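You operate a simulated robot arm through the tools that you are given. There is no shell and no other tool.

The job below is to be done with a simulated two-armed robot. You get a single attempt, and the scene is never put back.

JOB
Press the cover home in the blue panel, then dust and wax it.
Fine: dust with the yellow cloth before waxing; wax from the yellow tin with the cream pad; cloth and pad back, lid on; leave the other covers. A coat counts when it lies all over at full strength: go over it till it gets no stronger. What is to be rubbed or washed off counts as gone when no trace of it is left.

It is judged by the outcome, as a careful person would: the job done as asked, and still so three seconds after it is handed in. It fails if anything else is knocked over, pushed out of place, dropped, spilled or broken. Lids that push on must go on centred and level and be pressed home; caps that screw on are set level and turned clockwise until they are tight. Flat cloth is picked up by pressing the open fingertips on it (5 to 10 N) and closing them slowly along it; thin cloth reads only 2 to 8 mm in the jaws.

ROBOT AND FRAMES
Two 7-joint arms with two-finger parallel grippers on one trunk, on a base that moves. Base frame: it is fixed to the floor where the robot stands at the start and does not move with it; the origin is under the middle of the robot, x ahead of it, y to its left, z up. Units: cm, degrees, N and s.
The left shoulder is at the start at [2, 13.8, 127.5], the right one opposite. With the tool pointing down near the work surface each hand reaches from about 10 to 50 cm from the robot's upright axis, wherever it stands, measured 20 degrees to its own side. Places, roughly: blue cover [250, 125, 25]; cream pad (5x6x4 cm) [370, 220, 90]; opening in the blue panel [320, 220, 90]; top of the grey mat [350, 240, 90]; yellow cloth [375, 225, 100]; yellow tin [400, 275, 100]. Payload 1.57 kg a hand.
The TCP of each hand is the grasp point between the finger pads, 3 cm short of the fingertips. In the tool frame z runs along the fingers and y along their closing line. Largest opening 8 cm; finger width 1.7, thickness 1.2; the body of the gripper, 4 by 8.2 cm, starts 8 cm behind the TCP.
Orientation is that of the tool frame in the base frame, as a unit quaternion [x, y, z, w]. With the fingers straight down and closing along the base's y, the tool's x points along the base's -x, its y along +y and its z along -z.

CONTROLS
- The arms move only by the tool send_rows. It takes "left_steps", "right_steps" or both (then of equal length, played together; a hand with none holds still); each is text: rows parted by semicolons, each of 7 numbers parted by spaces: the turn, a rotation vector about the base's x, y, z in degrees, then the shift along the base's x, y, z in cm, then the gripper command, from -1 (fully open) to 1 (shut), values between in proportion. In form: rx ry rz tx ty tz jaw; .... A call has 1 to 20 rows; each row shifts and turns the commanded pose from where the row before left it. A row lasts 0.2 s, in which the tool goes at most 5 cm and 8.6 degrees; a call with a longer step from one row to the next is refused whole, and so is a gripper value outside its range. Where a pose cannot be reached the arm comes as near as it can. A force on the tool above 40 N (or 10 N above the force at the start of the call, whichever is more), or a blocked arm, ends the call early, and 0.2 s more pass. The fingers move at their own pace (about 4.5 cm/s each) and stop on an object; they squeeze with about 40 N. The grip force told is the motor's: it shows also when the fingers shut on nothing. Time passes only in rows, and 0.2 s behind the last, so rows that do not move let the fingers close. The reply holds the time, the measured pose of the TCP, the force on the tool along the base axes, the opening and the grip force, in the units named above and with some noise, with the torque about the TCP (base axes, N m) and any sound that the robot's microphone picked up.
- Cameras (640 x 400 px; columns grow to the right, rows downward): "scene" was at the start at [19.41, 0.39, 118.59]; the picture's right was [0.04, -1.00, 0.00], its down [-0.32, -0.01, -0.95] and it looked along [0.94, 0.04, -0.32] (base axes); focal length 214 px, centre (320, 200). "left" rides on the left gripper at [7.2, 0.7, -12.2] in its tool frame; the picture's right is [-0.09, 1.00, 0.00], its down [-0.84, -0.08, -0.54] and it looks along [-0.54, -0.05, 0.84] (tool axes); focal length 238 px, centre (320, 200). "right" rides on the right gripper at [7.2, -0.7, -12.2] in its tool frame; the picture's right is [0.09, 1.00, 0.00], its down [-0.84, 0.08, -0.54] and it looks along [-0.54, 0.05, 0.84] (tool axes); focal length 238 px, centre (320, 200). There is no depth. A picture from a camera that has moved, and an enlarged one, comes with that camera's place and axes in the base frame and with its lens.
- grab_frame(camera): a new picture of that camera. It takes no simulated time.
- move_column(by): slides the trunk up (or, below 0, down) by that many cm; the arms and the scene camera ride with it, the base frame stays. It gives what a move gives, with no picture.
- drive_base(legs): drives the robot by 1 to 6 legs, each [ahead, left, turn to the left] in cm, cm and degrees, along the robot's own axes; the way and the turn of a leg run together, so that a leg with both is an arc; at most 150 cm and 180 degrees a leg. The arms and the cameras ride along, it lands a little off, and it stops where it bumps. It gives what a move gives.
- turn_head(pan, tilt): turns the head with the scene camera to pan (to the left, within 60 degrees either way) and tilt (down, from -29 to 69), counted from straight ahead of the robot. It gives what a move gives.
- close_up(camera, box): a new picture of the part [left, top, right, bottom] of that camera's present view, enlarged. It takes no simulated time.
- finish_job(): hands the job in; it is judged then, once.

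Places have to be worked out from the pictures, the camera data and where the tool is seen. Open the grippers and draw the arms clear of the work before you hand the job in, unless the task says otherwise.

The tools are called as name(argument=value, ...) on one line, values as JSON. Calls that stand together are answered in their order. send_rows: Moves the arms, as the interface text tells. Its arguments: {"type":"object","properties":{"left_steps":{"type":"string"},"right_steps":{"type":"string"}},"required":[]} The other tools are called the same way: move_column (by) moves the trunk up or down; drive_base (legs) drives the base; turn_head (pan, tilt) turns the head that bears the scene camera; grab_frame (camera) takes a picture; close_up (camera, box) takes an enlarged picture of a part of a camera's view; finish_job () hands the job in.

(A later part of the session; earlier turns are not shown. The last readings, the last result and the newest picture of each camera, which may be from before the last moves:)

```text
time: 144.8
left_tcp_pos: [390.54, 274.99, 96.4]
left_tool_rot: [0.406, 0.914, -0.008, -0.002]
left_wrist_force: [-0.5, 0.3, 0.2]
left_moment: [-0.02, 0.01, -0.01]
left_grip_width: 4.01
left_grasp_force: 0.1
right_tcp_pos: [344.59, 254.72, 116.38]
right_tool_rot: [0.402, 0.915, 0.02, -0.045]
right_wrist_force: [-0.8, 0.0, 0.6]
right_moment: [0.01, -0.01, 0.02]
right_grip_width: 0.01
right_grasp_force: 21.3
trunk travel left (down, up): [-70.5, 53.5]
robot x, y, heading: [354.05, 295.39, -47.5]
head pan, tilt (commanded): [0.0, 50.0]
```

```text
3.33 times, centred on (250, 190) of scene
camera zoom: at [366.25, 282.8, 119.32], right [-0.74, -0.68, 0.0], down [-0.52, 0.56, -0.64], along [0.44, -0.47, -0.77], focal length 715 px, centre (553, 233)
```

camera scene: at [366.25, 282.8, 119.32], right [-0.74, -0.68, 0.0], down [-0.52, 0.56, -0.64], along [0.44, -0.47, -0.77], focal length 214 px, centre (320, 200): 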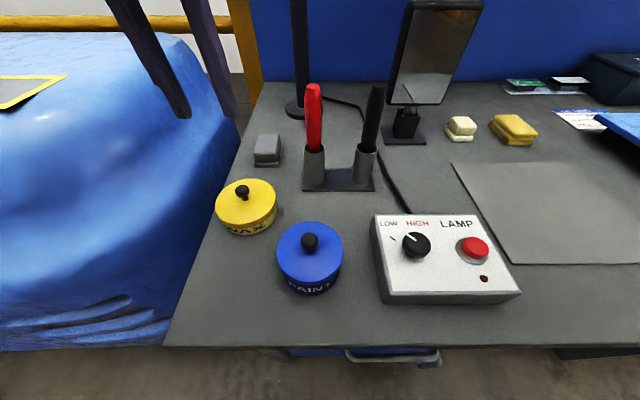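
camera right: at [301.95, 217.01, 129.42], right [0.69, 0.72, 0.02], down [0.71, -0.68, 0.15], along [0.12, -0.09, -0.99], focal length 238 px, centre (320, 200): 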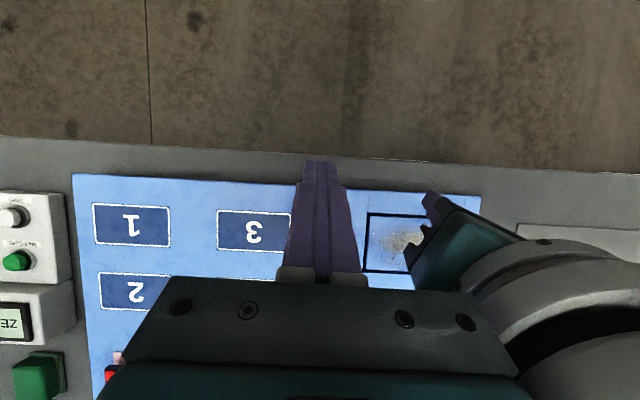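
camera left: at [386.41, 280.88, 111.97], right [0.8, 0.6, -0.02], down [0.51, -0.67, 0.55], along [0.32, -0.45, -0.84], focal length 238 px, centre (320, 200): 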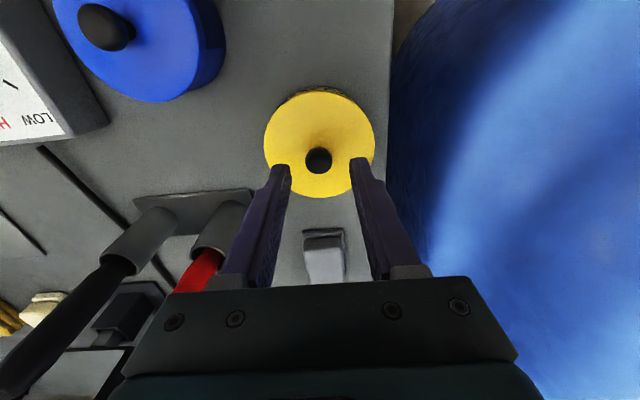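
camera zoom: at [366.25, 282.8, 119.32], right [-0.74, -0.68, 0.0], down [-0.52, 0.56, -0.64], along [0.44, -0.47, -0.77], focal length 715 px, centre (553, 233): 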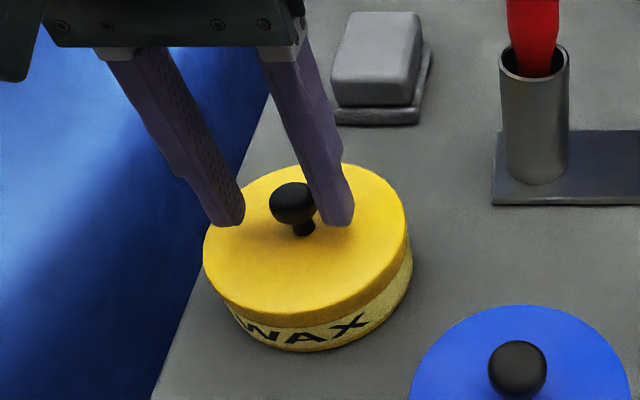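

Tips are about 1 cm above the lid, knob between them. I lower 0.3 more and close gently on the knob.

send_rows(left_steps="0 0 0 0 0 -0.3 0; 0 0 0 0 0 0 0.3; 0 0 0 0 0 0 0.5; 0 0 0 0 0 0 0.8; 0 0 0 0 0 0 1; 0 0 0 0 0 0 1; 0 0 0 0 0 0 1")

close_up(camera="scene", box=[190, 130, 310, 250])

```text
time: 146.4
left_tcp_pos: [390.49, 274.88, 96.28]
left_tool_rot: [0.408, 0.913, -0.009, -0.001]
left_wrist_force: [-1.2, -0.7, 1.3]
left_moment: [-0.04, 0.0, -0.02]
left_grip_width: 1.94
left_grasp_force: 33.8
right_tcp_pos: [344.63, 254.68, 116.41]
right_tool_rot: [0.401, 0.915, 0.019, -0.044]
right_wrist_force: [0.0, -0.6, 0.2]
right_moment: [-0.02, 0.0, -0.01]
right_grip_width: 0.01
right_grasp_force: 21.9
trunk travel left (down, up): [-70.5, 53.5]
robot x, y, heading: [354.46, 296.15, -47.5]
head pan, tilt (commanded): [0.0, 50.0]
heard: snap
```

```text
3.33 times, centred on (250, 190) of scene
camera zoom: at [366.25, 282.79, 119.32], right [-0.74, -0.68, 0.0], down [-0.52, 0.56, -0.64], along [0.44, -0.47, -0.77], focal length 715 px, centre (553, 233)
```

zoom: 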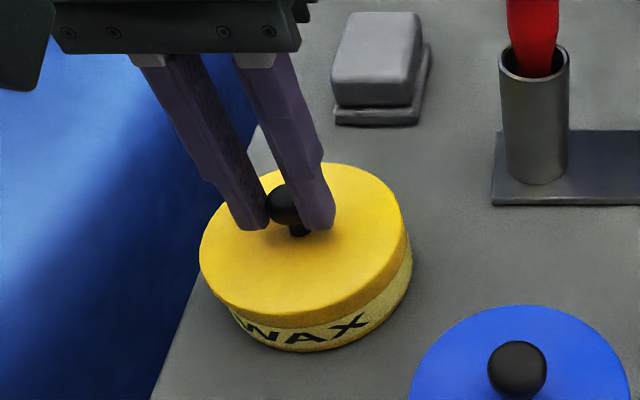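

A "snap" was heard: the lid has come loose as I gripped the knob. I lift it slowly straight up.

send_rows(left_steps="0 0 0 0 0 0.3 1; 0 0 0 0 0 0.5 1; 0 0 0 0 0 1 1; 0 0 0 0 0 1.5 1; 0 0 0 0 0 2 1; 0 0 0 0 0 0 1")

close_up(camera="scene", box=[190, 130, 310, 250])

grab_frame(camera="left")

```text
time: 147.8
left_tcp_pos: [390.66, 274.78, 101.67]
left_tool_rot: [0.407, 0.913, -0.009, -0.001]
left_wrist_force: [0.3, -0.4, -0.2]
left_moment: [0.02, 0.0, -0.01]
left_grip_width: 1.92
left_grasp_force: 32.9
right_tcp_pos: [344.58, 254.77, 116.5]
right_tool_rot: [0.402, 0.914, 0.02, -0.045]
right_wrist_force: [-0.1, -0.5, 1.3]
right_moment: [0.02, 0.0, 0.02]
right_grip_width: 0.01
right_grasp_force: 21.2
trunk travel left (down, up): [-70.5, 53.5]
robot x, y, heading: [354.31, 295.74, -47.4]
head pan, tilt (commanded): [0.0, 50.0]
```

```text
3.33 times, centred on (250, 190) of scene
camera zoom: at [366.25, 282.8, 119.32], right [-0.74, -0.68, 0.0], down [-0.52, 0.56, -0.64], along [0.44, -0.47, -0.77], focal length 715 px, centre (553, 233)
```

zoom: 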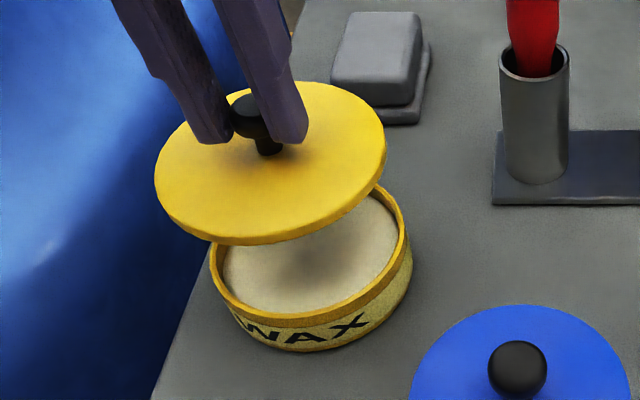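

```text
taken
camera left: at [386.34, 280.71, 113.81], right [0.8, 0.6, -0.02], down [0.51, -0.67, 0.55], along [0.32, -0.45, -0.84], focal length 238 px, centre (320, 200)
```

left: 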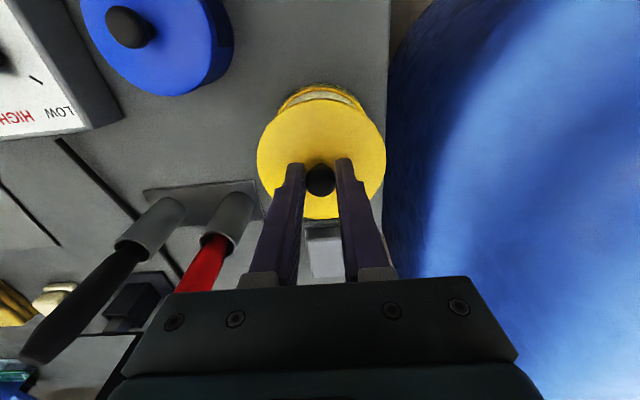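

The lid is off, level in the grip, and the tin stayed put. I'll set the lid on the grey mat: raise the trunk, back away from the tins, drive right and come forward again.

move_column(by=14)

drive_base(legs=[[-27, 0, 0], [0, -51, 0], [24, 0, 0]])

grab_frame(camera="scene")

grab_frame(camera="left")

```text
time: 149.5
left_tcp_pos: [390.49, 274.63, 115.55]
left_tool_rot: [0.407, 0.913, -0.01, -0.001]
left_wrist_force: [0.1, 0.4, 0.4]
left_moment: [0.0, 0.01, -0.01]
left_grip_width: 1.89
left_grasp_force: 33.5
right_tcp_pos: [344.66, 254.7, 130.35]
right_tool_rot: [0.402, 0.914, 0.019, -0.045]
right_wrist_force: [0.5, -1.5, 0.8]
right_moment: [0.02, 0.03, -0.02]
right_grip_width: 0.0
right_grasp_force: 21.1
trunk travel left (down, up): [-84.5, 39.5]
robot x, y, heading: [354.19, 295.67, -47.3]
head pan, tilt (commanded): [0.0, 50.0]
```

```text
time: 155.4
left_tcp_pos: [350.75, 241.96, 115.58]
left_tool_rot: [0.411, 0.912, -0.009, -0.002]
left_wrist_force: [-0.5, -0.2, -0.4]
left_moment: [0.02, 0.02, -0.04]
left_grip_width: 1.92
left_grasp_force: 33.5
right_tcp_pos: [304.86, 222.29, 130.34]
right_tool_rot: [0.405, 0.913, 0.021, -0.045]
right_wrist_force: [-0.2, 0.4, 0.0]
right_moment: [0.02, -0.04, -0.02]
right_grip_width: 0.01
right_grasp_force: 21.2
trunk travel left (down, up): [-84.5, 39.5]
robot x, y, heading: [314.5, 263.42, -47.8]
head pan, tilt (commanded): [0.0, 50.0]
```

```text
taken
camera scene: at [326.59, 250.24, 133.32], right [-0.74, -0.67, 0.0], down [-0.51, 0.57, -0.64], along [0.43, -0.48, -0.77], focal length 214 px, centre (320, 200)
```

scene: 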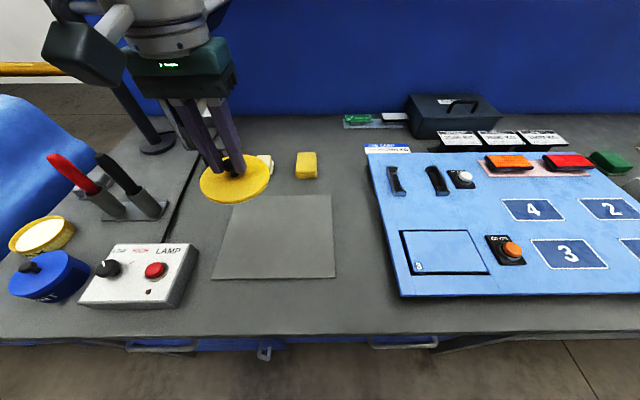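

```text
taken
camera left: at [346.66, 248.02, 127.77], right [0.81, 0.59, -0.02], down [0.5, -0.67, 0.55], along [0.31, -0.45, -0.84], focal length 238 px, centre (320, 200)
```

left: 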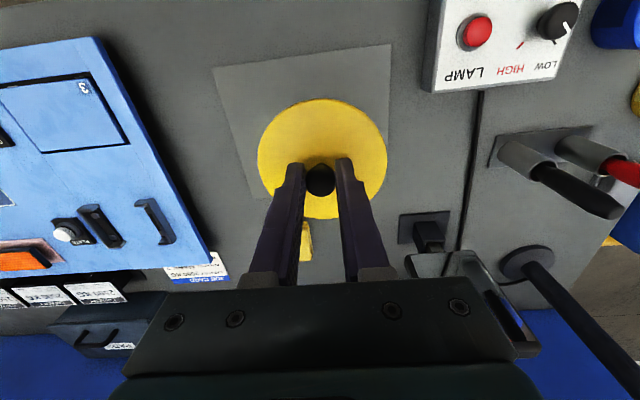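

The lid is above the mat (mat centre ≈ [351, 238]). Lowering the trunk 14, then the hand.

move_column(by=-14)

send_rows(left_steps="0 0 0 0 0 -2 1; 0 0 0 0 0 -2 1; 0 0 0 0 0 -1 1; 0 0 0 0 0 -0.5 1; 0 0 0 0 0 -0.3 1; 0 0 0 0 0 -0.3 1; 0 0 0 0 0 -0.3 1; 0 0 0 0 0 0 1")

close_up(camera="scene", box=[170, 110, 350, 240])

```text
time: 157.1
left_tcp_pos: [350.74, 242.06, 101.52]
left_tool_rot: [0.411, 0.912, -0.008, -0.002]
left_wrist_force: [0.7, 0.0, -0.6]
left_moment: [0.01, 0.0, -0.03]
left_grip_width: 1.91
left_grasp_force: 33.6
right_tcp_pos: [304.76, 222.29, 116.42]
right_tool_rot: [0.405, 0.913, 0.019, -0.044]
right_wrist_force: [0.2, 0.2, -0.4]
right_moment: [0.01, -0.01, 0.01]
right_grip_width: 0.02
right_grasp_force: 21.3
trunk travel left (down, up): [-70.5, 53.5]
robot x, y, heading: [314.65, 263.12, -48.2]
head pan, tilt (commanded): [0.0, 50.0]
```

```text
time: 158.9
left_tcp_pos: [350.73, 242.13, 95.06]
left_tool_rot: [0.411, 0.912, -0.008, -0.002]
left_wrist_force: [-0.2, -0.4, -0.5]
left_moment: [0.0, -0.04, 0.0]
left_grip_width: 1.91
left_grasp_force: 32.8
right_tcp_pos: [304.81, 222.32, 116.41]
right_tool_rot: [0.405, 0.913, 0.02, -0.044]
right_wrist_force: [0.3, 0.6, 0.1]
right_moment: [-0.01, 0.0, 0.01]
right_grip_width: 0.02
right_grasp_force: 20.8
trunk travel left (down, up): [-70.5, 53.5]
robot x, y, heading: [314.47, 262.9, -47.5]
head pan, tilt (commanded): [0.0, 50.0]
```

```text
3.08 times, centred on (260, 175) of scene
camera zoom: at [326.59, 250.24, 119.32], right [-0.74, -0.67, 0.0], down [-0.51, 0.57, -0.64], along [0.43, -0.48, -0.77], focal length 660 px, centre (505, 277)
```

zoom: 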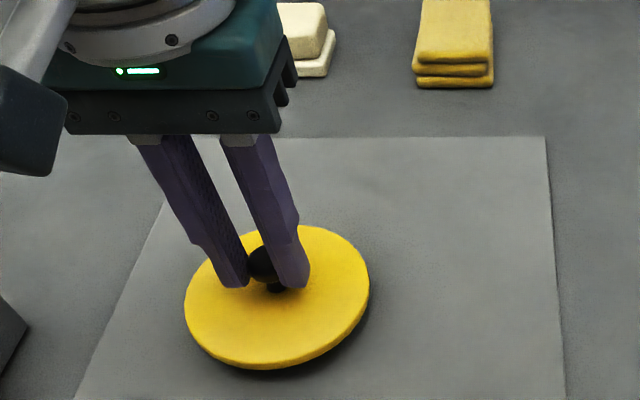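

Still a little above the mat. I lower in small steps until it touches.

send_rows(left_steps="0 0 0 0 0 -0.2 1; 0 0 0 0 0 -0.2 1; 0 0 0 0 0 -0.2 1; 0 0 0 0 0 -0.15 1; 0 0 0 0 0 -0.15 1; 0 0 0 0 0 0 1")

```text
time: 160.3
left_tcp_pos: [350.73, 242.08, 94.27]
left_tool_rot: [0.41, 0.912, -0.008, -0.002]
left_wrist_force: [0.4, 0.5, -0.4]
left_moment: [0.0, -0.03, -0.02]
left_grip_width: 1.9
left_grasp_force: 33.1
right_tcp_pos: [304.75, 222.28, 116.43]
right_tool_rot: [0.405, 0.913, 0.02, -0.045]
right_wrist_force: [-0.6, 1.1, 0.3]
right_moment: [-0.01, 0.02, -0.02]
right_grip_width: 0.01
right_grasp_force: 21.4
trunk travel left (down, up): [-70.5, 53.5]
robot x, y, heading: [314.6, 263.37, -47.6]
head pan, tilt (commanded): [0.0, 50.0]
```

No contact yet; continuing.

send_rows(left_steps="0 0 0 0 0 -0.2 1; 0 0 0 0 0 -0.2 1; 0 0 0 0 0 -0.2 1; 0 0 0 0 0 -0.15 1; 0 0 0 0 0 -0.1 1; 0 0 0 0 0 0 1")

```text
time: 161.7
left_tcp_pos: [350.88, 242.06, 93.45]
left_tool_rot: [0.411, 0.912, -0.008, -0.001]
left_wrist_force: [-0.9, 4.0, 16.4]
left_moment: [0.04, -0.06, -0.05]
left_grip_width: 1.91
left_grasp_force: 33.1
right_tcp_pos: [304.99, 222.39, 116.51]
right_tool_rot: [0.404, 0.914, 0.021, -0.044]
right_wrist_force: [-0.1, 0.0, -0.4]
right_moment: [0.02, 0.02, 0.02]
right_grip_width: 0.0
right_grasp_force: 21.2
trunk travel left (down, up): [-70.5, 53.5]
robot x, y, heading: [314.72, 262.96, -47.8]
head pan, tilt (commanded): [0.0, 50.0]
```

The lid rests on the mat. I ease up slightly, open, and rise.

send_rows(left_steps="0 0 0 0 0 0.1 1; 0 0 0 0 0 0 0.6; 0 0 0 0 0 0 0.3; 0 0 0 0 0 0 0; 0 0 0 0 0 0 0; 0 0 0 0 0 0.5 0; 0 0 0 0 0 2 0; 0 0 0 0 0 4 0; 0 0 0 0 0 4 0; 0 0 0 0 0 0 0")

grab_frame(camera="scene")

grab_frame(camera="left")

```text
time: 163.9
left_tcp_pos: [350.99, 242.17, 104.02]
left_tool_rot: [0.411, 0.912, -0.008, -0.002]
left_wrist_force: [0.1, -0.7, 0.1]
left_moment: [-0.01, 0.02, 0.02]
left_grip_width: 4.03
left_grasp_force: 0.1
right_tcp_pos: [304.81, 222.27, 116.3]
right_tool_rot: [0.405, 0.913, 0.019, -0.044]
right_wrist_force: [-0.1, 0.3, 1.0]
right_moment: [0.03, 0.01, 0.0]
right_grip_width: 0.0
right_grasp_force: 21.2
trunk travel left (down, up): [-70.5, 53.5]
robot x, y, heading: [314.31, 263.29, -47.9]
head pan, tilt (commanded): [0.0, 50.0]
```

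```text
taken
camera scene: at [326.59, 250.24, 119.32], right [-0.74, -0.67, 0.0], down [-0.51, 0.57, -0.64], along [0.43, -0.48, -0.77], focal length 214 px, centre (320, 200)
```

scene: 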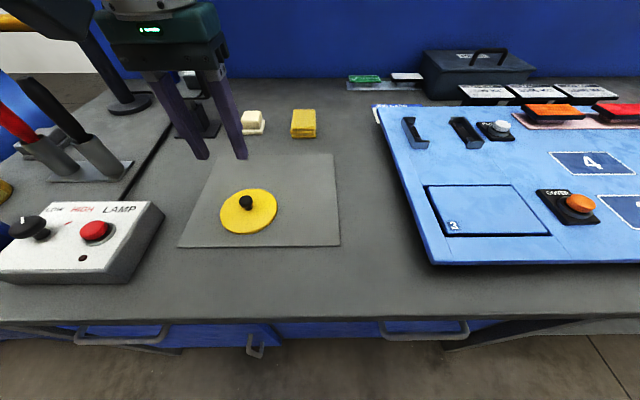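

```text
taken
camera left: at [346.82, 248.12, 116.13], right [0.81, 0.59, -0.02], down [0.5, -0.67, 0.55], along [0.31, -0.45, -0.84], focal length 238 px, centre (320, 200)
```

left: 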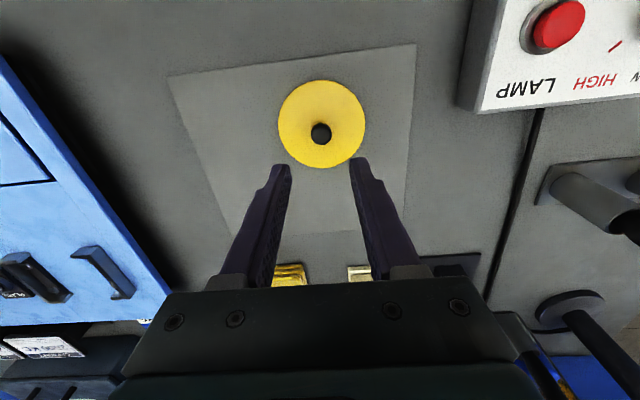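

Lid is safely on the mat. Now to the pad at about [372.4, 225]: driving forward and a little left.

drive_base(legs=[[0, 5, 0.8], [23, 0, 0]])

grab_frame(camera="scene")

grab_frame(camera="left")

```text
time: 166.2
left_tcp_pos: [370.92, 229.13, 103.87]
left_tool_rot: [0.403, 0.915, -0.009, -0.003]
left_wrist_force: [0.5, -0.9, 0.0]
left_moment: [0.01, 0.02, -0.01]
left_grip_width: 4.03
left_grasp_force: 0.0
right_tcp_pos: [325.08, 208.47, 116.4]
right_tool_rot: [0.396, 0.917, 0.02, -0.045]
right_wrist_force: [0.2, -0.1, 0.2]
right_moment: [-0.03, 0.0, -0.01]
right_grip_width: 0.0
right_grasp_force: 21.5
trunk travel left (down, up): [-70.5, 53.5]
robot x, y, heading: [334.23, 249.68, -46.8]
head pan, tilt (commanded): [0.0, 50.0]
```

```text
taken
camera scene: at [346.45, 236.82, 119.32], right [-0.73, -0.68, 0.0], down [-0.52, 0.56, -0.64], along [0.44, -0.47, -0.77], focal length 214 px, centre (320, 200)
```

scene: 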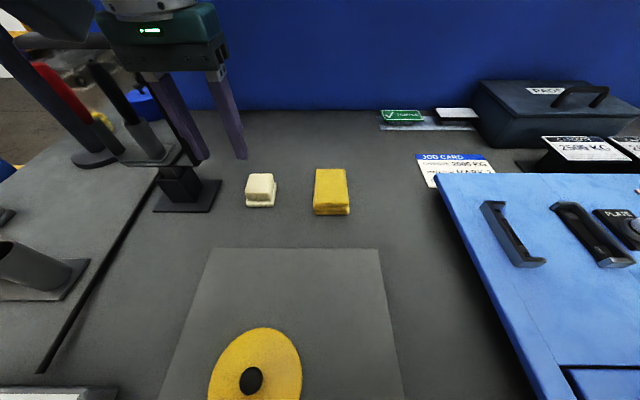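

```text
taken
camera left: at [366.71, 235.04, 116.09], right [0.8, 0.6, -0.02], down [0.51, -0.66, 0.55], along [0.32, -0.44, -0.84], focal length 238 px, centre (320, 200)
```

left: 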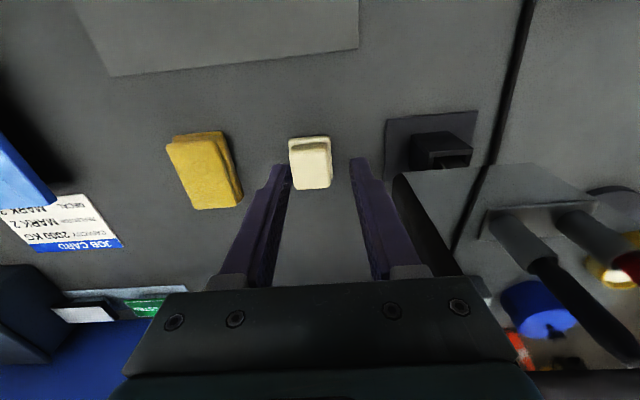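

The mirror stands near the pad; I zoom to judge its clearance from the left finger.

close_up(camera="scene", box=[20, 0, 300, 220])

close_up(camera="left", box=[260, 90, 640, 340])

```text
1.82 times, centred on (160, 110) of scene
camera zoom: at [346.45, 236.82, 119.32], right [-0.73, -0.68, 0.0], down [-0.52, 0.56, -0.64], along [0.44, -0.47, -0.77], focal length 390 px, centre (611, 364)
```

zoom: 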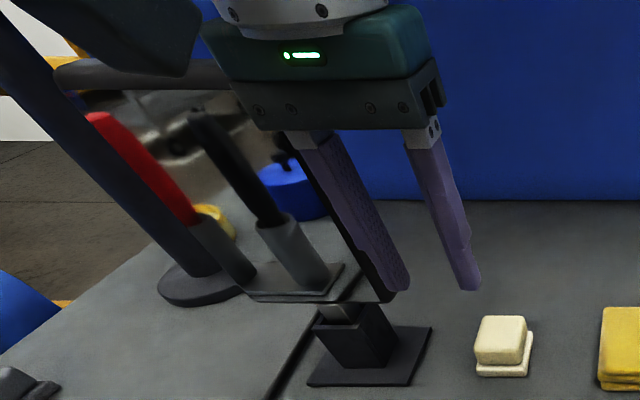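

```text
1.60 times, centred on (450, 215) of left
camera zoom: at [366.71, 235.04, 116.09], right [0.8, 0.6, -0.02], down [0.51, -0.66, 0.55], along [0.32, -0.44, -0.84], focal length 381 px, centre (112, 176)
```

zoom: 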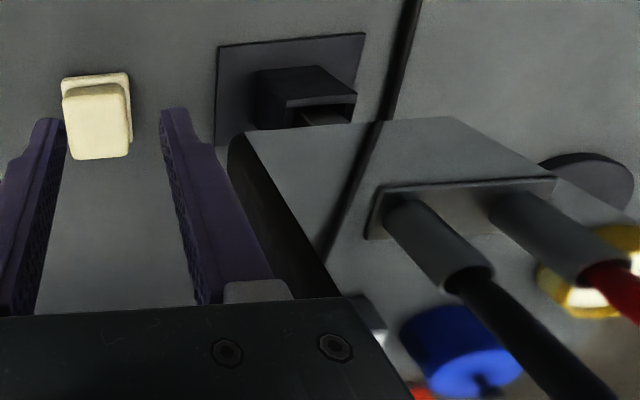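

Mirror's near edge is ~9 cm left of the pad, enough clearance. Pad centre ≈ [372.2, 225.2]. I open fully, move over it and descend partway.

send_rows(left_steps="0 0 0 0.4 -1.3 0 -0.8; 0 0 0 0.4 -1.3 0 -0.8; 0 0 0 0.48 -1.33 0 -0.8; 0 0 0 0 0 -2 -0.8; 0 0 0 0 0 -2 -0.8; 0 0 0 0 0 -2 -0.8; 0 0 0 0 0 0 -0.8")

grab_frame(camera="left")

close_up(camera="scene", box=[150, 80, 350, 240])

```text
time: 167.8
left_tcp_pos: [372.08, 225.26, 97.96]
left_tool_rot: [0.403, 0.915, -0.008, -0.002]
left_wrist_force: [0.6, 0.4, 0.2]
left_moment: [0.01, -0.01, -0.03]
left_grip_width: 7.2
left_grasp_force: 0.1
right_tcp_pos: [325.25, 208.48, 116.31]
right_tool_rot: [0.397, 0.917, 0.019, -0.045]
right_wrist_force: [0.5, -0.3, 0.2]
right_moment: [-0.01, 0.03, 0.02]
right_grip_width: 0.0
right_grasp_force: 21.5
trunk travel left (down, up): [-70.5, 53.5]
robot x, y, heading: [334.28, 250.1, -46.9]
head pan, tilt (commanded): [0.0, 50.0]
```

```text
taken
camera left: at [367.85, 231.04, 110.09], right [0.8, 0.6, -0.02], down [0.51, -0.66, 0.55], along [0.32, -0.44, -0.84], focal length 238 px, centre (320, 200)
```

left: 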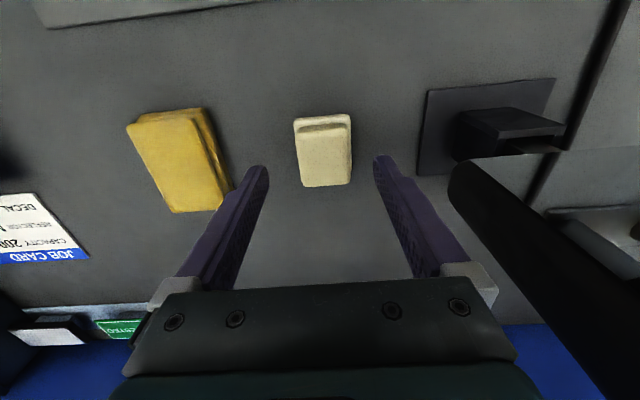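

```text
2.50 times, centred on (250, 160) of scene
camera zoom: at [346.44, 236.82, 119.32], right [-0.73, -0.68, 0.0], down [-0.52, 0.56, -0.64], along [0.44, -0.47, -0.77], focal length 536 px, centre (495, 300)
```

zoom: 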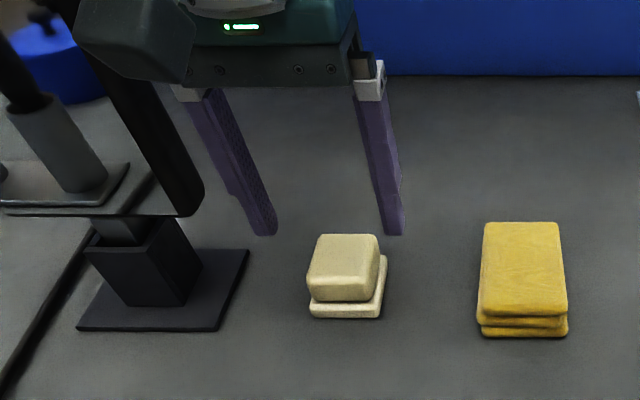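

Centred. Descending to TCP ≈ 93 (tips ~1.7 cm above the table) and closing on the pad's upper block.

send_rows(left_steps="0 0 0 0.15 0.1 -2 -0.8; 0 0 0 0 0 -1.5 -0.8; 0 0 0 0 0 -0.8 -0.8; 0 0 0 0 0 -0.5 -0.8; 0 0 0 0 0 0 -0.4; 0 0 0 0 0 0 -0.1; 0 0 0 0 0 0 0.2; 0 0 0 0 0 0 0.6; 0 0 0 0 0 0 1; 0 0 0 0 0 0 1; 0 0 0 0 0 0 1")

close_up(camera="scene", box=[150, 80, 350, 240])

```text
time: 170.2
left_tcp_pos: [372.15, 225.49, 93.17]
left_tool_rot: [0.402, 0.916, -0.009, -0.003]
left_wrist_force: [-1.1, 0.3, 0.9]
left_moment: [-0.02, -0.01, -0.04]
left_grip_width: 4.28
left_grasp_force: 40.0
left hand out of reach, approached as far as the arm can: row 4
right_tcp_pos: [325.21, 208.46, 116.37]
right_tool_rot: [0.397, 0.916, 0.02, -0.046]
right_wrist_force: [-0.6, -0.2, -0.1]
right_moment: [-0.01, 0.03, -0.01]
right_grip_width: 0.01
right_grasp_force: 21.6
trunk travel left (down, up): [-70.5, 53.5]
robot x, y, heading: [334.25, 249.4, -47.0]
head pan, tilt (commanded): [0.0, 50.0]
```

```text
2.50 times, centred on (250, 160) of scene
camera zoom: at [346.44, 236.82, 119.32], right [-0.73, -0.68, 0.0], down [-0.52, 0.56, -0.64], along [0.44, -0.47, -0.77], focal length 536 px, centre (495, 300)
```

zoom: 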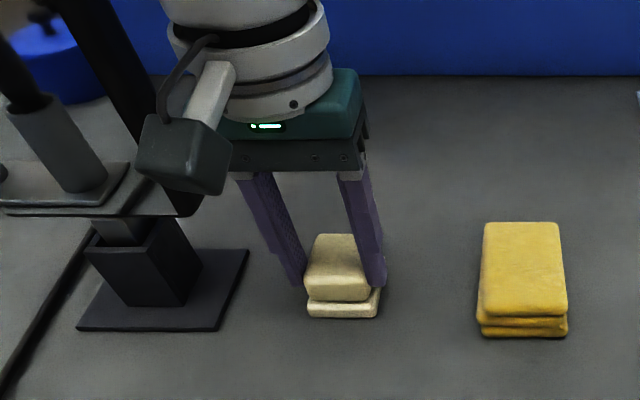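

Pad gripped (4.3 cm, 40 N) at TCP [372.15, 225.49, 93.17]. I lift with the trunk, straight up.

move_column(by=12)

grab_frame(camera="left")

grab_frame(camera="scene")

```text
time: 171.7
left_tcp_pos: [372.25, 225.58, 105.15]
left_tool_rot: [0.402, 0.916, -0.008, -0.002]
left_wrist_force: [0.6, 0.8, -0.1]
left_moment: [-0.01, 0.0, 0.01]
left_grip_width: 4.31
left_grasp_force: 39.6
right_tcp_pos: [325.2, 208.54, 128.38]
right_tool_rot: [0.397, 0.917, 0.02, -0.046]
right_wrist_force: [-0.5, 0.1, 0.5]
right_moment: [0.04, 0.0, 0.01]
right_grip_width: 0.01
right_grasp_force: 21.3
trunk travel left (down, up): [-82.5, 41.5]
robot x, y, heading: [334.59, 249.99, -46.9]
head pan, tilt (commanded): [0.0, 50.0]
```

```text
taken
camera left: at [367.96, 231.49, 117.4], right [0.8, 0.6, -0.02], down [0.51, -0.66, 0.55], along [0.32, -0.44, -0.84], focal length 238 px, centre (320, 200)
```

left: 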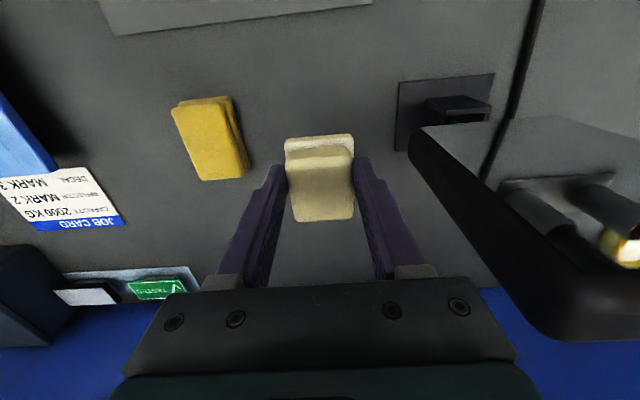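

```text
taken
camera scene: at [346.44, 236.82, 131.31], right [-0.73, -0.68, 0.0], down [-0.52, 0.56, -0.64], along [0.44, -0.47, -0.77], focal length 214 px, centre (320, 200)
```

scene: 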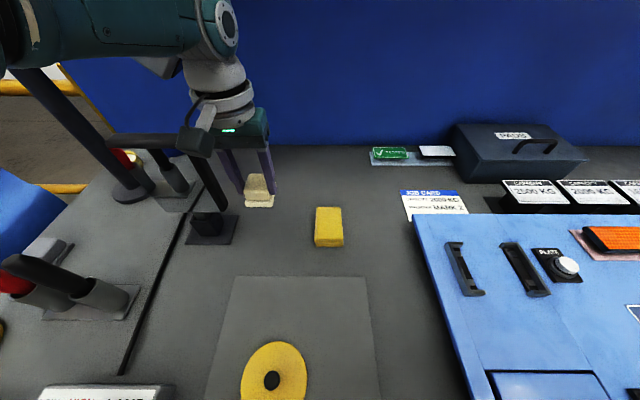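

Pad in hand. I raise a bit more, back out, drive left and forward to the tin stance.

move_column(by=6)

drive_base(legs=[[-46, 0, 0], [0, 46, 0], [26, 0, 0]])

grab_frame(camera="scene")

grab_frame(camera="left")

```text
time: 172.7
left_tcp_pos: [372.19, 225.59, 111.26]
left_tool_rot: [0.403, 0.915, -0.008, -0.002]
left_wrist_force: [0.0, 0.0, -1.1]
left_moment: [0.01, 0.01, 0.0]
left_grip_width: 4.29
left_grasp_force: 39.7
right_tcp_pos: [325.16, 208.5, 134.34]
right_tool_rot: [0.398, 0.916, 0.02, -0.047]
right_wrist_force: [0.0, 0.5, 0.2]
right_moment: [-0.01, -0.06, -0.01]
right_grip_width: 0.01
right_grasp_force: 21.1
trunk travel left (down, up): [-88.5, 35.5]
robot x, y, heading: [334.27, 249.38, -47.0]
head pan, tilt (commanded): [0.0, 50.0]
```

```text
time: 179.3
left_tcp_pos: [391.69, 272.14, 111.13]
left_tool_rot: [0.4, 0.916, -0.009, -0.002]
left_wrist_force: [0.3, 0.6, -1.4]
left_moment: [-0.02, -0.01, -0.02]
left_grip_width: 4.27
left_grasp_force: 40.0
right_tcp_pos: [344.88, 254.74, 134.33]
right_tool_rot: [0.395, 0.917, 0.019, -0.045]
right_wrist_force: [0.6, 0.1, -0.3]
right_moment: [0.01, -0.02, -0.02]
right_grip_width: 0.01
right_grasp_force: 21.1
trunk travel left (down, up): [-88.5, 35.5]
robot x, y, heading: [353.98, 295.95, -46.6]
head pan, tilt (commanded): [0.0, 50.0]
```

```text
taken
camera scene: at [365.97, 283.25, 137.32], right [-0.73, -0.69, 0.0], down [-0.53, 0.56, -0.64], along [0.44, -0.47, -0.77], focal length 214 px, centre (320, 200)
```

scene: 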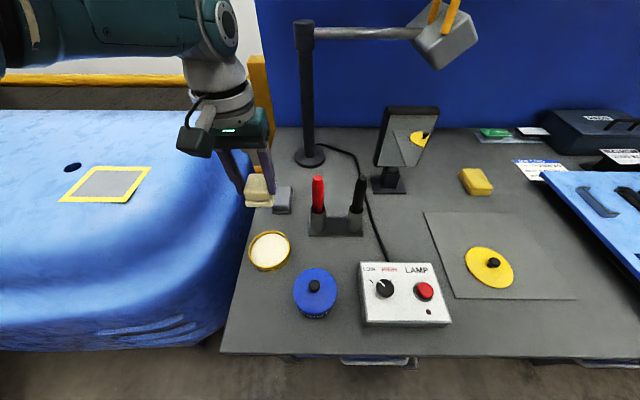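

```text
taken
camera left: at [387.51, 278.02, 123.39], right [0.79, 0.61, -0.02], down [0.52, -0.66, 0.55], along [0.32, -0.44, -0.84], focal length 238 px, centre (320, 200)
```

left: 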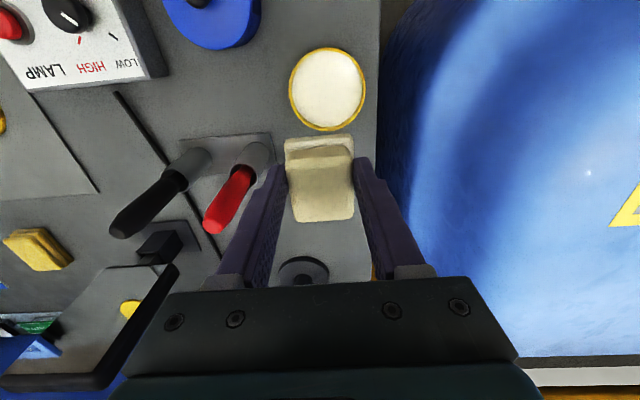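

The open tin is centred at about [390.45, 274.7]. I align the pad over it, then lower.

send_rows(left_steps="0 0 0 -0.4 0.9 0 1; 0 0 0 -0.4 0.9 0 1; 0 0 0 -0.44 0.8 0 1; 0 0 0 0 0 0 1")

move_column(by=-11)

grab_frame(camera="left")

close_up(camera="scene", box=[180, 140, 340, 260])

```text
time: 180.3
left_tcp_pos: [390.53, 274.84, 111.2]
left_tool_rot: [0.4, 0.916, -0.008, -0.002]
left_wrist_force: [-0.1, -0.2, 0.1]
left_moment: [0.0, 0.0, 0.01]
left_grip_width: 4.29
left_grasp_force: 39.9
right_tcp_pos: [344.78, 254.83, 134.45]
right_tool_rot: [0.394, 0.918, 0.019, -0.046]
right_wrist_force: [0.6, 0.2, -0.1]
right_moment: [0.0, 0.01, -0.03]
right_grip_width: 0.0
right_grasp_force: 20.8
trunk travel left (down, up): [-88.5, 35.5]
robot x, y, heading: [353.77, 296.02, -46.5]
head pan, tilt (commanded): [0.0, 50.0]
```

```text
time: 181.7
left_tcp_pos: [390.62, 274.79, 100.18]
left_tool_rot: [0.399, 0.917, -0.009, -0.002]
left_wrist_force: [0.3, 0.4, -1.2]
left_moment: [-0.03, -0.02, -0.01]
left_grip_width: 4.29
left_grasp_force: 39.8
right_tcp_pos: [344.77, 254.8, 123.44]
right_tool_rot: [0.394, 0.918, 0.019, -0.046]
right_wrist_force: [-0.1, 0.1, -0.1]
right_moment: [0.04, -0.03, -0.04]
right_grip_width: 0.0
right_grasp_force: 21.4
trunk travel left (down, up): [-77.5, 46.5]
robot x, y, heading: [353.35, 296.23, -46.6]
head pan, tilt (commanded): [0.0, 50.0]
```

```text
taken
camera left: at [386.33, 280.64, 112.39], right [0.79, 0.61, -0.02], down [0.52, -0.66, 0.55], along [0.32, -0.44, -0.84], focal length 238 px, centre (320, 200)
```

left: 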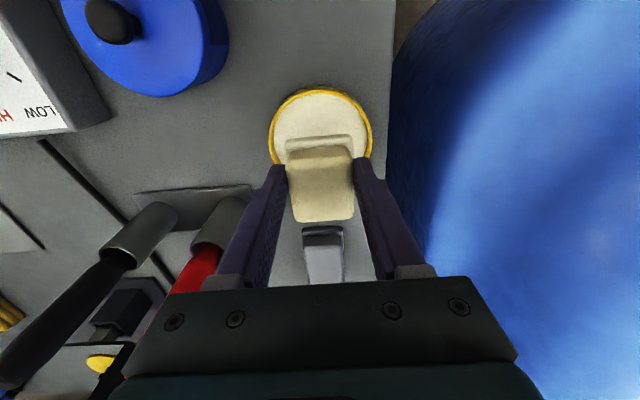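

```text
3.33 times, centred on (260, 200) of scene
camera zoom: at [365.97, 283.25, 126.32], right [-0.73, -0.69, 0.0], down [-0.53, 0.56, -0.64], along [0.44, -0.47, -0.77], focal length 715 px, centre (520, 200)
```

zoom: 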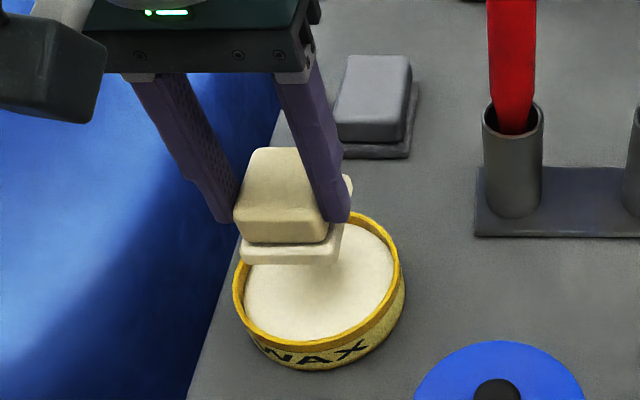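

Aligned. I shift height from arm to trunk (arm up 7, then trunk down 7) so that the arm can reach down to the wax.

send_rows(left_steps="0 0 0 0 0 2 1; 0 0 0 0 0 2.5 1; 0 0 0 0 0 2.5 1; 0 0 0 0 0 0 1")

```text
time: 182.7
left_tcp_pos: [390.58, 274.85, 107.43]
left_tool_rot: [0.4, 0.917, -0.008, -0.002]
left_wrist_force: [0.1, -0.2, -1.0]
left_moment: [0.02, -0.02, -0.01]
left_grip_width: 4.29
left_grasp_force: 39.9
right_tcp_pos: [344.68, 254.93, 123.34]
right_tool_rot: [0.395, 0.917, 0.019, -0.046]
right_wrist_force: [0.4, -0.4, 0.2]
right_moment: [-0.01, 0.01, 0.03]
right_grip_width: 0.02
right_grasp_force: 21.8
trunk travel left (down, up): [-77.5, 46.5]
robot x, y, heading: [353.65, 296.24, -46.6]
head pan, tilt (commanded): [0.0, 50.0]
```

Arm raised properly; now the trunk down 8.

move_column(by=-8)

send_rows(left_steps="0 0 0 0 0 -1.2 1; 0 0 0 0 0 -1 1; 0 0 0 0 0 -0.5 1; 0 0 0 0 0 -0.3 1; 0 0 0 0 0 0 1")

close_up(camera="scene", box=[180, 140, 340, 260])

```text
time: 183.9
left_tcp_pos: [390.62, 274.94, 99.33]
left_tool_rot: [0.401, 0.916, -0.009, -0.002]
left_wrist_force: [-0.6, 0.0, -0.4]
left_moment: [0.03, 0.03, -0.01]
left_grip_width: 4.3
left_grasp_force: 39.7
right_tcp_pos: [344.72, 254.83, 115.2]
right_tool_rot: [0.394, 0.918, 0.02, -0.045]
right_wrist_force: [-0.2, 0.2, -0.1]
right_moment: [-0.02, 0.02, -0.02]
right_grip_width: 0.0
right_grasp_force: 21.1
trunk travel left (down, up): [-69.5, 54.5]
robot x, y, heading: [353.84, 296.2, -46.6]
head pan, tilt (commanded): [0.0, 50.0]
```

```text
time: 185.1
left_tcp_pos: [390.55, 274.88, 96.42]
left_tool_rot: [0.4, 0.916, -0.009, -0.002]
left_wrist_force: [0.1, 0.0, -0.3]
left_moment: [-0.07, 0.02, -0.03]
left_grip_width: 4.27
left_grasp_force: 39.6
right_tcp_pos: [344.88, 254.84, 115.28]
right_tool_rot: [0.394, 0.918, 0.02, -0.046]
right_wrist_force: [-0.4, -0.4, 0.1]
right_moment: [-0.01, 0.0, 0.0]
right_grip_width: 0.0
right_grasp_force: 21.4
trunk travel left (down, up): [-69.5, 54.5]
robot x, y, heading: [353.66, 296.18, -46.6]
head pan, tilt (commanded): [0.0, 50.0]
```

```text
3.33 times, centred on (260, 200) of scene
camera zoom: at [365.97, 283.25, 118.32], right [-0.73, -0.69, 0.0], down [-0.53, 0.56, -0.64], along [0.44, -0.47, -0.77], focal length 715 px, centre (520, 200)
```

zoom: 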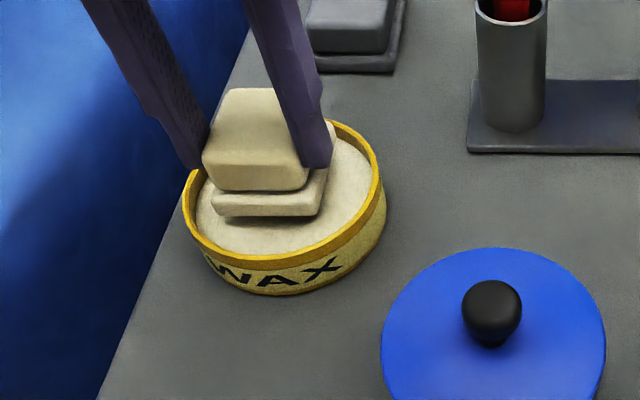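

The pad is over the wax inside the rim. Down in small steps until it presses in.

send_rows(left_steps="0 0 0 0 0 -0.2 1; 0 0 0 0 0 -0.2 1; 0 0 0 0 0 -0.2 1; 0 0 0 0 0 -0.15 1; 0 0 0 0 0 -0.15 1; 0 0 0 0 0 0 1")

```text
time: 186.5
left_tcp_pos: [390.62, 274.85, 95.51]
left_tool_rot: [0.4, 0.916, -0.008, -0.001]
left_wrist_force: [-0.4, 0.2, 4.5]
left_moment: [0.1, -0.13, 0.04]
left_grip_width: 4.27
left_grasp_force: 39.6
right_tcp_pos: [344.82, 254.92, 115.43]
right_tool_rot: [0.395, 0.917, 0.02, -0.046]
right_wrist_force: [-0.1, 0.0, -0.4]
right_moment: [0.0, -0.03, 0.01]
right_grip_width: 0.0
right_grasp_force: 21.2
trunk travel left (down, up): [-69.5, 54.5]
robot x, y, heading: [353.58, 295.87, -46.4]
head pan, tilt (commanded): [0.0, 50.0]
```

Contact with 4.5 N. I press slightly to about 10 N and dwell so the pad takes up wax.

send_rows(left_steps="0 0 0 0 0 -0.06 1; 0 0 0 0 0 0 1; 0 0 0 0 0 0 1; 0 0 0 0 0 0 1; 0 0 0 0 0 0 1")

```text
time: 187.7
left_tcp_pos: [390.67, 274.8, 95.48]
left_tool_rot: [0.4, 0.916, -0.009, -0.001]
left_wrist_force: [-2.9, 1.4, 16.9]
left_moment: [0.26, -0.21, 0.04]
left_grip_width: 4.27
left_grasp_force: 40.1
right_tcp_pos: [344.87, 254.77, 115.42]
right_tool_rot: [0.394, 0.918, 0.019, -0.044]
right_wrist_force: [-0.2, 0.8, 0.0]
right_moment: [0.0, -0.01, -0.01]
right_grip_width: 0.0
right_grasp_force: 22.1
trunk travel left (down, up): [-69.5, 54.5]
robot x, y, heading: [353.74, 295.99, -46.5]
head pan, tilt (commanded): [0.0, 50.0]
```

17 N pressed. I lift straight out of the tin.

send_rows(left_steps="0 0 0 0 0 0.2 1; 0 0 0 0 0 0.5 1; 0 0 0 0 0 1.5 1; 0 0 0 0 0 2 1; 0 0 0 0 0 2 1; 0 0 0 0 0 0 1")

close_up(camera="scene", box=[180, 100, 340, 240])

```text
time: 189.1
left_tcp_pos: [390.4, 275.09, 101.62]
left_tool_rot: [0.401, 0.916, -0.009, -0.002]
left_wrist_force: [0.4, -0.2, -0.6]
left_moment: [0.0, 0.0, -0.03]
left_grip_width: 4.31
left_grasp_force: 39.8
right_tcp_pos: [344.81, 254.89, 115.35]
right_tool_rot: [0.395, 0.917, 0.02, -0.045]
right_wrist_force: [0.7, 0.0, 0.5]
right_moment: [0.01, 0.02, 0.01]
right_grip_width: 0.0
right_grasp_force: 21.3
trunk travel left (down, up): [-69.5, 54.5]
robot x, y, heading: [353.81, 296.28, -46.8]
head pan, tilt (commanded): [0.0, 50.0]
```

```text
2.86 times, centred on (260, 170) of scene
camera zoom: at [365.97, 283.25, 118.32], right [-0.73, -0.69, 0.0], down [-0.53, 0.56, -0.64], along [0.44, -0.47, -0.77], focal length 613 px, centre (491, 286)
```

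zoom: 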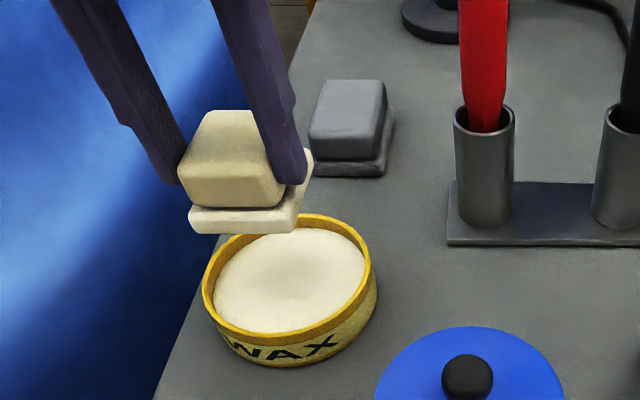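

Pad carries wax and the tin stayed in place. I raise the trunk, back off, and drive right to the cover stance.

move_column(by=12)

drive_base(legs=[[-27, 0, 0], [0, -86, 0], [23, 0, 0]])

grab_frame(camera="scene")

grab_frame(camera="left")

```text
time: 190.6
left_tcp_pos: [390.48, 274.97, 113.67]
left_tool_rot: [0.4, 0.917, -0.008, -0.002]
left_wrist_force: [-0.2, 0.0, -0.3]
left_moment: [0.04, 0.01, -0.03]
left_grip_width: 4.28
left_grasp_force: 39.9
right_tcp_pos: [344.82, 254.96, 127.37]
right_tool_rot: [0.395, 0.918, 0.019, -0.045]
right_wrist_force: [0.2, -0.7, 0.4]
right_moment: [0.01, 0.03, 0.01]
right_grip_width: 0.01
right_grasp_force: 21.6
trunk travel left (down, up): [-81.5, 42.5]
robot x, y, heading: [353.51, 296.3, -46.5]
head pan, tilt (commanded): [0.0, 50.0]
```

```text
time: 198.0
left_tcp_pos: [325.42, 219.22, 113.66]
left_tool_rot: [0.397, 0.918, -0.01, -0.002]
left_wrist_force: [-0.4, -0.2, -0.6]
left_moment: [-0.01, 0.03, 0.02]
left_grip_width: 4.3
left_grasp_force: 40.2
right_tcp_pos: [279.88, 198.68, 127.43]
right_tool_rot: [0.391, 0.919, 0.019, -0.045]
right_wrist_force: [-0.2, 0.1, 0.6]
right_moment: [0.02, -0.01, 0.01]
right_grip_width: 0.0
right_grasp_force: 21.7
trunk travel left (down, up): [-81.5, 42.5]
robot x, y, heading: [288.73, 240.19, -46.3]
head pan, tilt (commanded): [0.0, 50.0]
```

```text
taken
camera scene: at [300.87, 227.3, 130.32], right [-0.72, -0.69, 0.0], down [-0.53, 0.55, -0.64], along [0.45, -0.46, -0.77], focal length 214 px, centre (320, 200)
```

scene: 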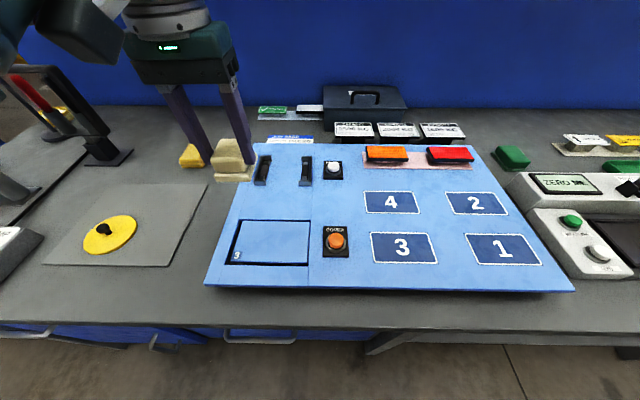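

```text
taken
camera left: at [321.21, 225.07, 125.82], right [0.79, 0.61, -0.02], down [0.52, -0.66, 0.55], along [0.32, -0.44, -0.84], focal length 238 px, centre (320, 200)
```

left: 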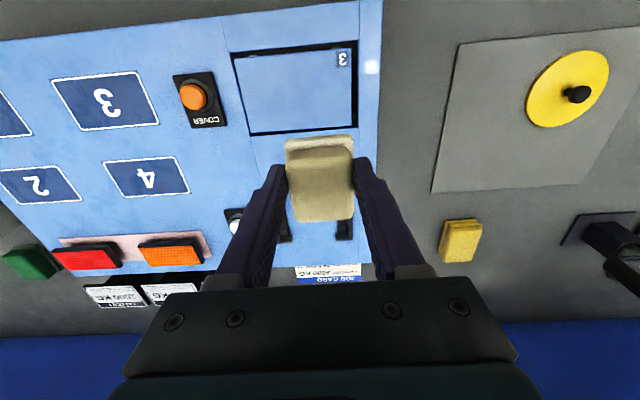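

At the cover again. Lowering the trunk by 12.

move_column(by=-12)

```text
time: 199.5
left_tcp_pos: [325.45, 219.28, 101.78]
left_tool_rot: [0.397, 0.918, -0.009, -0.002]
left_wrist_force: [-0.7, -0.4, -0.7]
left_moment: [0.02, 0.01, -0.01]
left_grip_width: 4.28
left_grasp_force: 40.1
right_tcp_pos: [279.87, 198.75, 115.46]
right_tool_rot: [0.391, 0.919, 0.019, -0.046]
right_wrist_force: [0.3, -0.7, 0.7]
right_moment: [-0.04, -0.02, -0.04]
right_grip_width: 0.01
right_grasp_force: 21.3
trunk travel left (down, up): [-69.5, 54.5]
robot x, y, heading: [288.51, 239.88, -46.1]
head pan, tilt (commanded): [0.0, 50.0]
```

Close-up to locate the cover edges precisely before waxing.

close_up(camera="scene", box=[190, 140, 350, 240])

```text
4.00 times, centred on (270, 190) of scene
camera zoom: at [300.87, 227.29, 118.32], right [-0.72, -0.69, 0.0], down [-0.53, 0.55, -0.64], along [0.45, -0.46, -0.77], focal length 858 px, centre (520, 240)
```

zoom: 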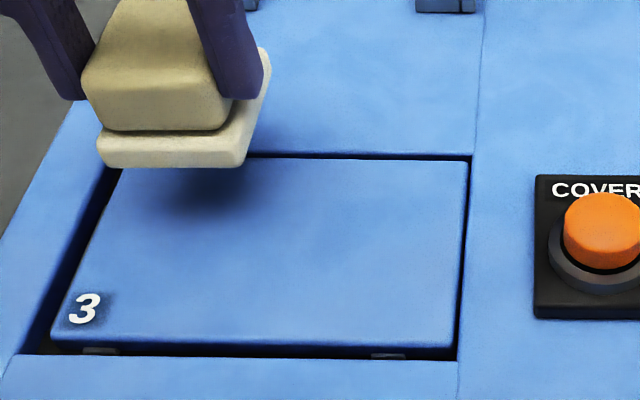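

Cover centre ≈ [321.8, 219.0]. The pad's underside sits about 1.3 cm forward of the TCP, so I centre accordingly and lower toward contact.

send_rows(left_steps="0 0 0 -2.3 0.35 0 1; 0 0 0 -2.25 0.32 0 1; 0 0 0 0 0 -1.5 1; 0 0 0 0 0 -0.6 1; 0 0 0 0 0 -0.3 1; 0 0 0 0 0 -0.2 1; 0 0 0 0 0 0 1")

close_up(camera="scene", box=[190, 140, 350, 240])

```text
time: 201.1
left_tcp_pos: [320.88, 220.02, 99.07]
left_tool_rot: [0.397, 0.918, -0.008, -0.001]
left_wrist_force: [0.1, 0.3, 0.4]
left_moment: [-0.01, 0.0, 0.0]
left_grip_width: 4.3
left_grasp_force: 39.7
right_tcp_pos: [279.87, 198.71, 115.4]
right_tool_rot: [0.391, 0.919, 0.02, -0.046]
right_wrist_force: [-0.3, 0.0, 0.5]
right_moment: [0.0, 0.0, -0.01]
right_grip_width: 0.0
right_grasp_force: 21.4
trunk travel left (down, up): [-69.5, 54.5]
robot x, y, heading: [288.41, 240.16, -46.1]
head pan, tilt (commanded): [0.0, 50.0]
```

```text
4.00 times, centred on (270, 190) of scene
camera zoom: at [300.87, 227.3, 118.32], right [-0.72, -0.69, 0.0], down [-0.53, 0.55, -0.64], along [0.45, -0.46, -0.77], focal length 858 px, centre (520, 240)
```

zoom: 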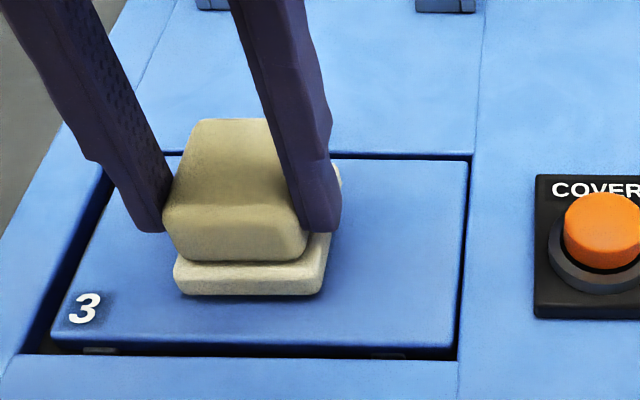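

Nearly touching and centred. Smaller steps to contact.

send_rows(left_steps="0 0 0 0 0 -0.2 1; 0 0 0 0 0 -0.15 1; 0 0 0 0 0 -0.15 1; 0 0 0 0 0 -0.1 1; 0 0 0 0 0 -0.1 1; 0 0 0 0 0 0 1")

```text
time: 202.5
left_tcp_pos: [320.99, 219.86, 98.56]
left_tool_rot: [0.397, 0.918, -0.011, -0.001]
left_wrist_force: [-8.9, 3.8, 35.4]
left_moment: [0.37, -0.13, 0.04]
left_grip_width: 4.31
left_grasp_force: 39.4
right_tcp_pos: [279.89, 198.71, 115.37]
right_tool_rot: [0.391, 0.919, 0.02, -0.045]
right_wrist_force: [0.4, 0.4, 0.3]
right_moment: [0.0, -0.02, 0.0]
right_grip_width: 0.0
right_grasp_force: 21.4
trunk travel left (down, up): [-69.5, 54.5]
robot x, y, heading: [289.0, 240.48, -45.9]
head pan, tilt (commanded): [0.0, 50.0]
```

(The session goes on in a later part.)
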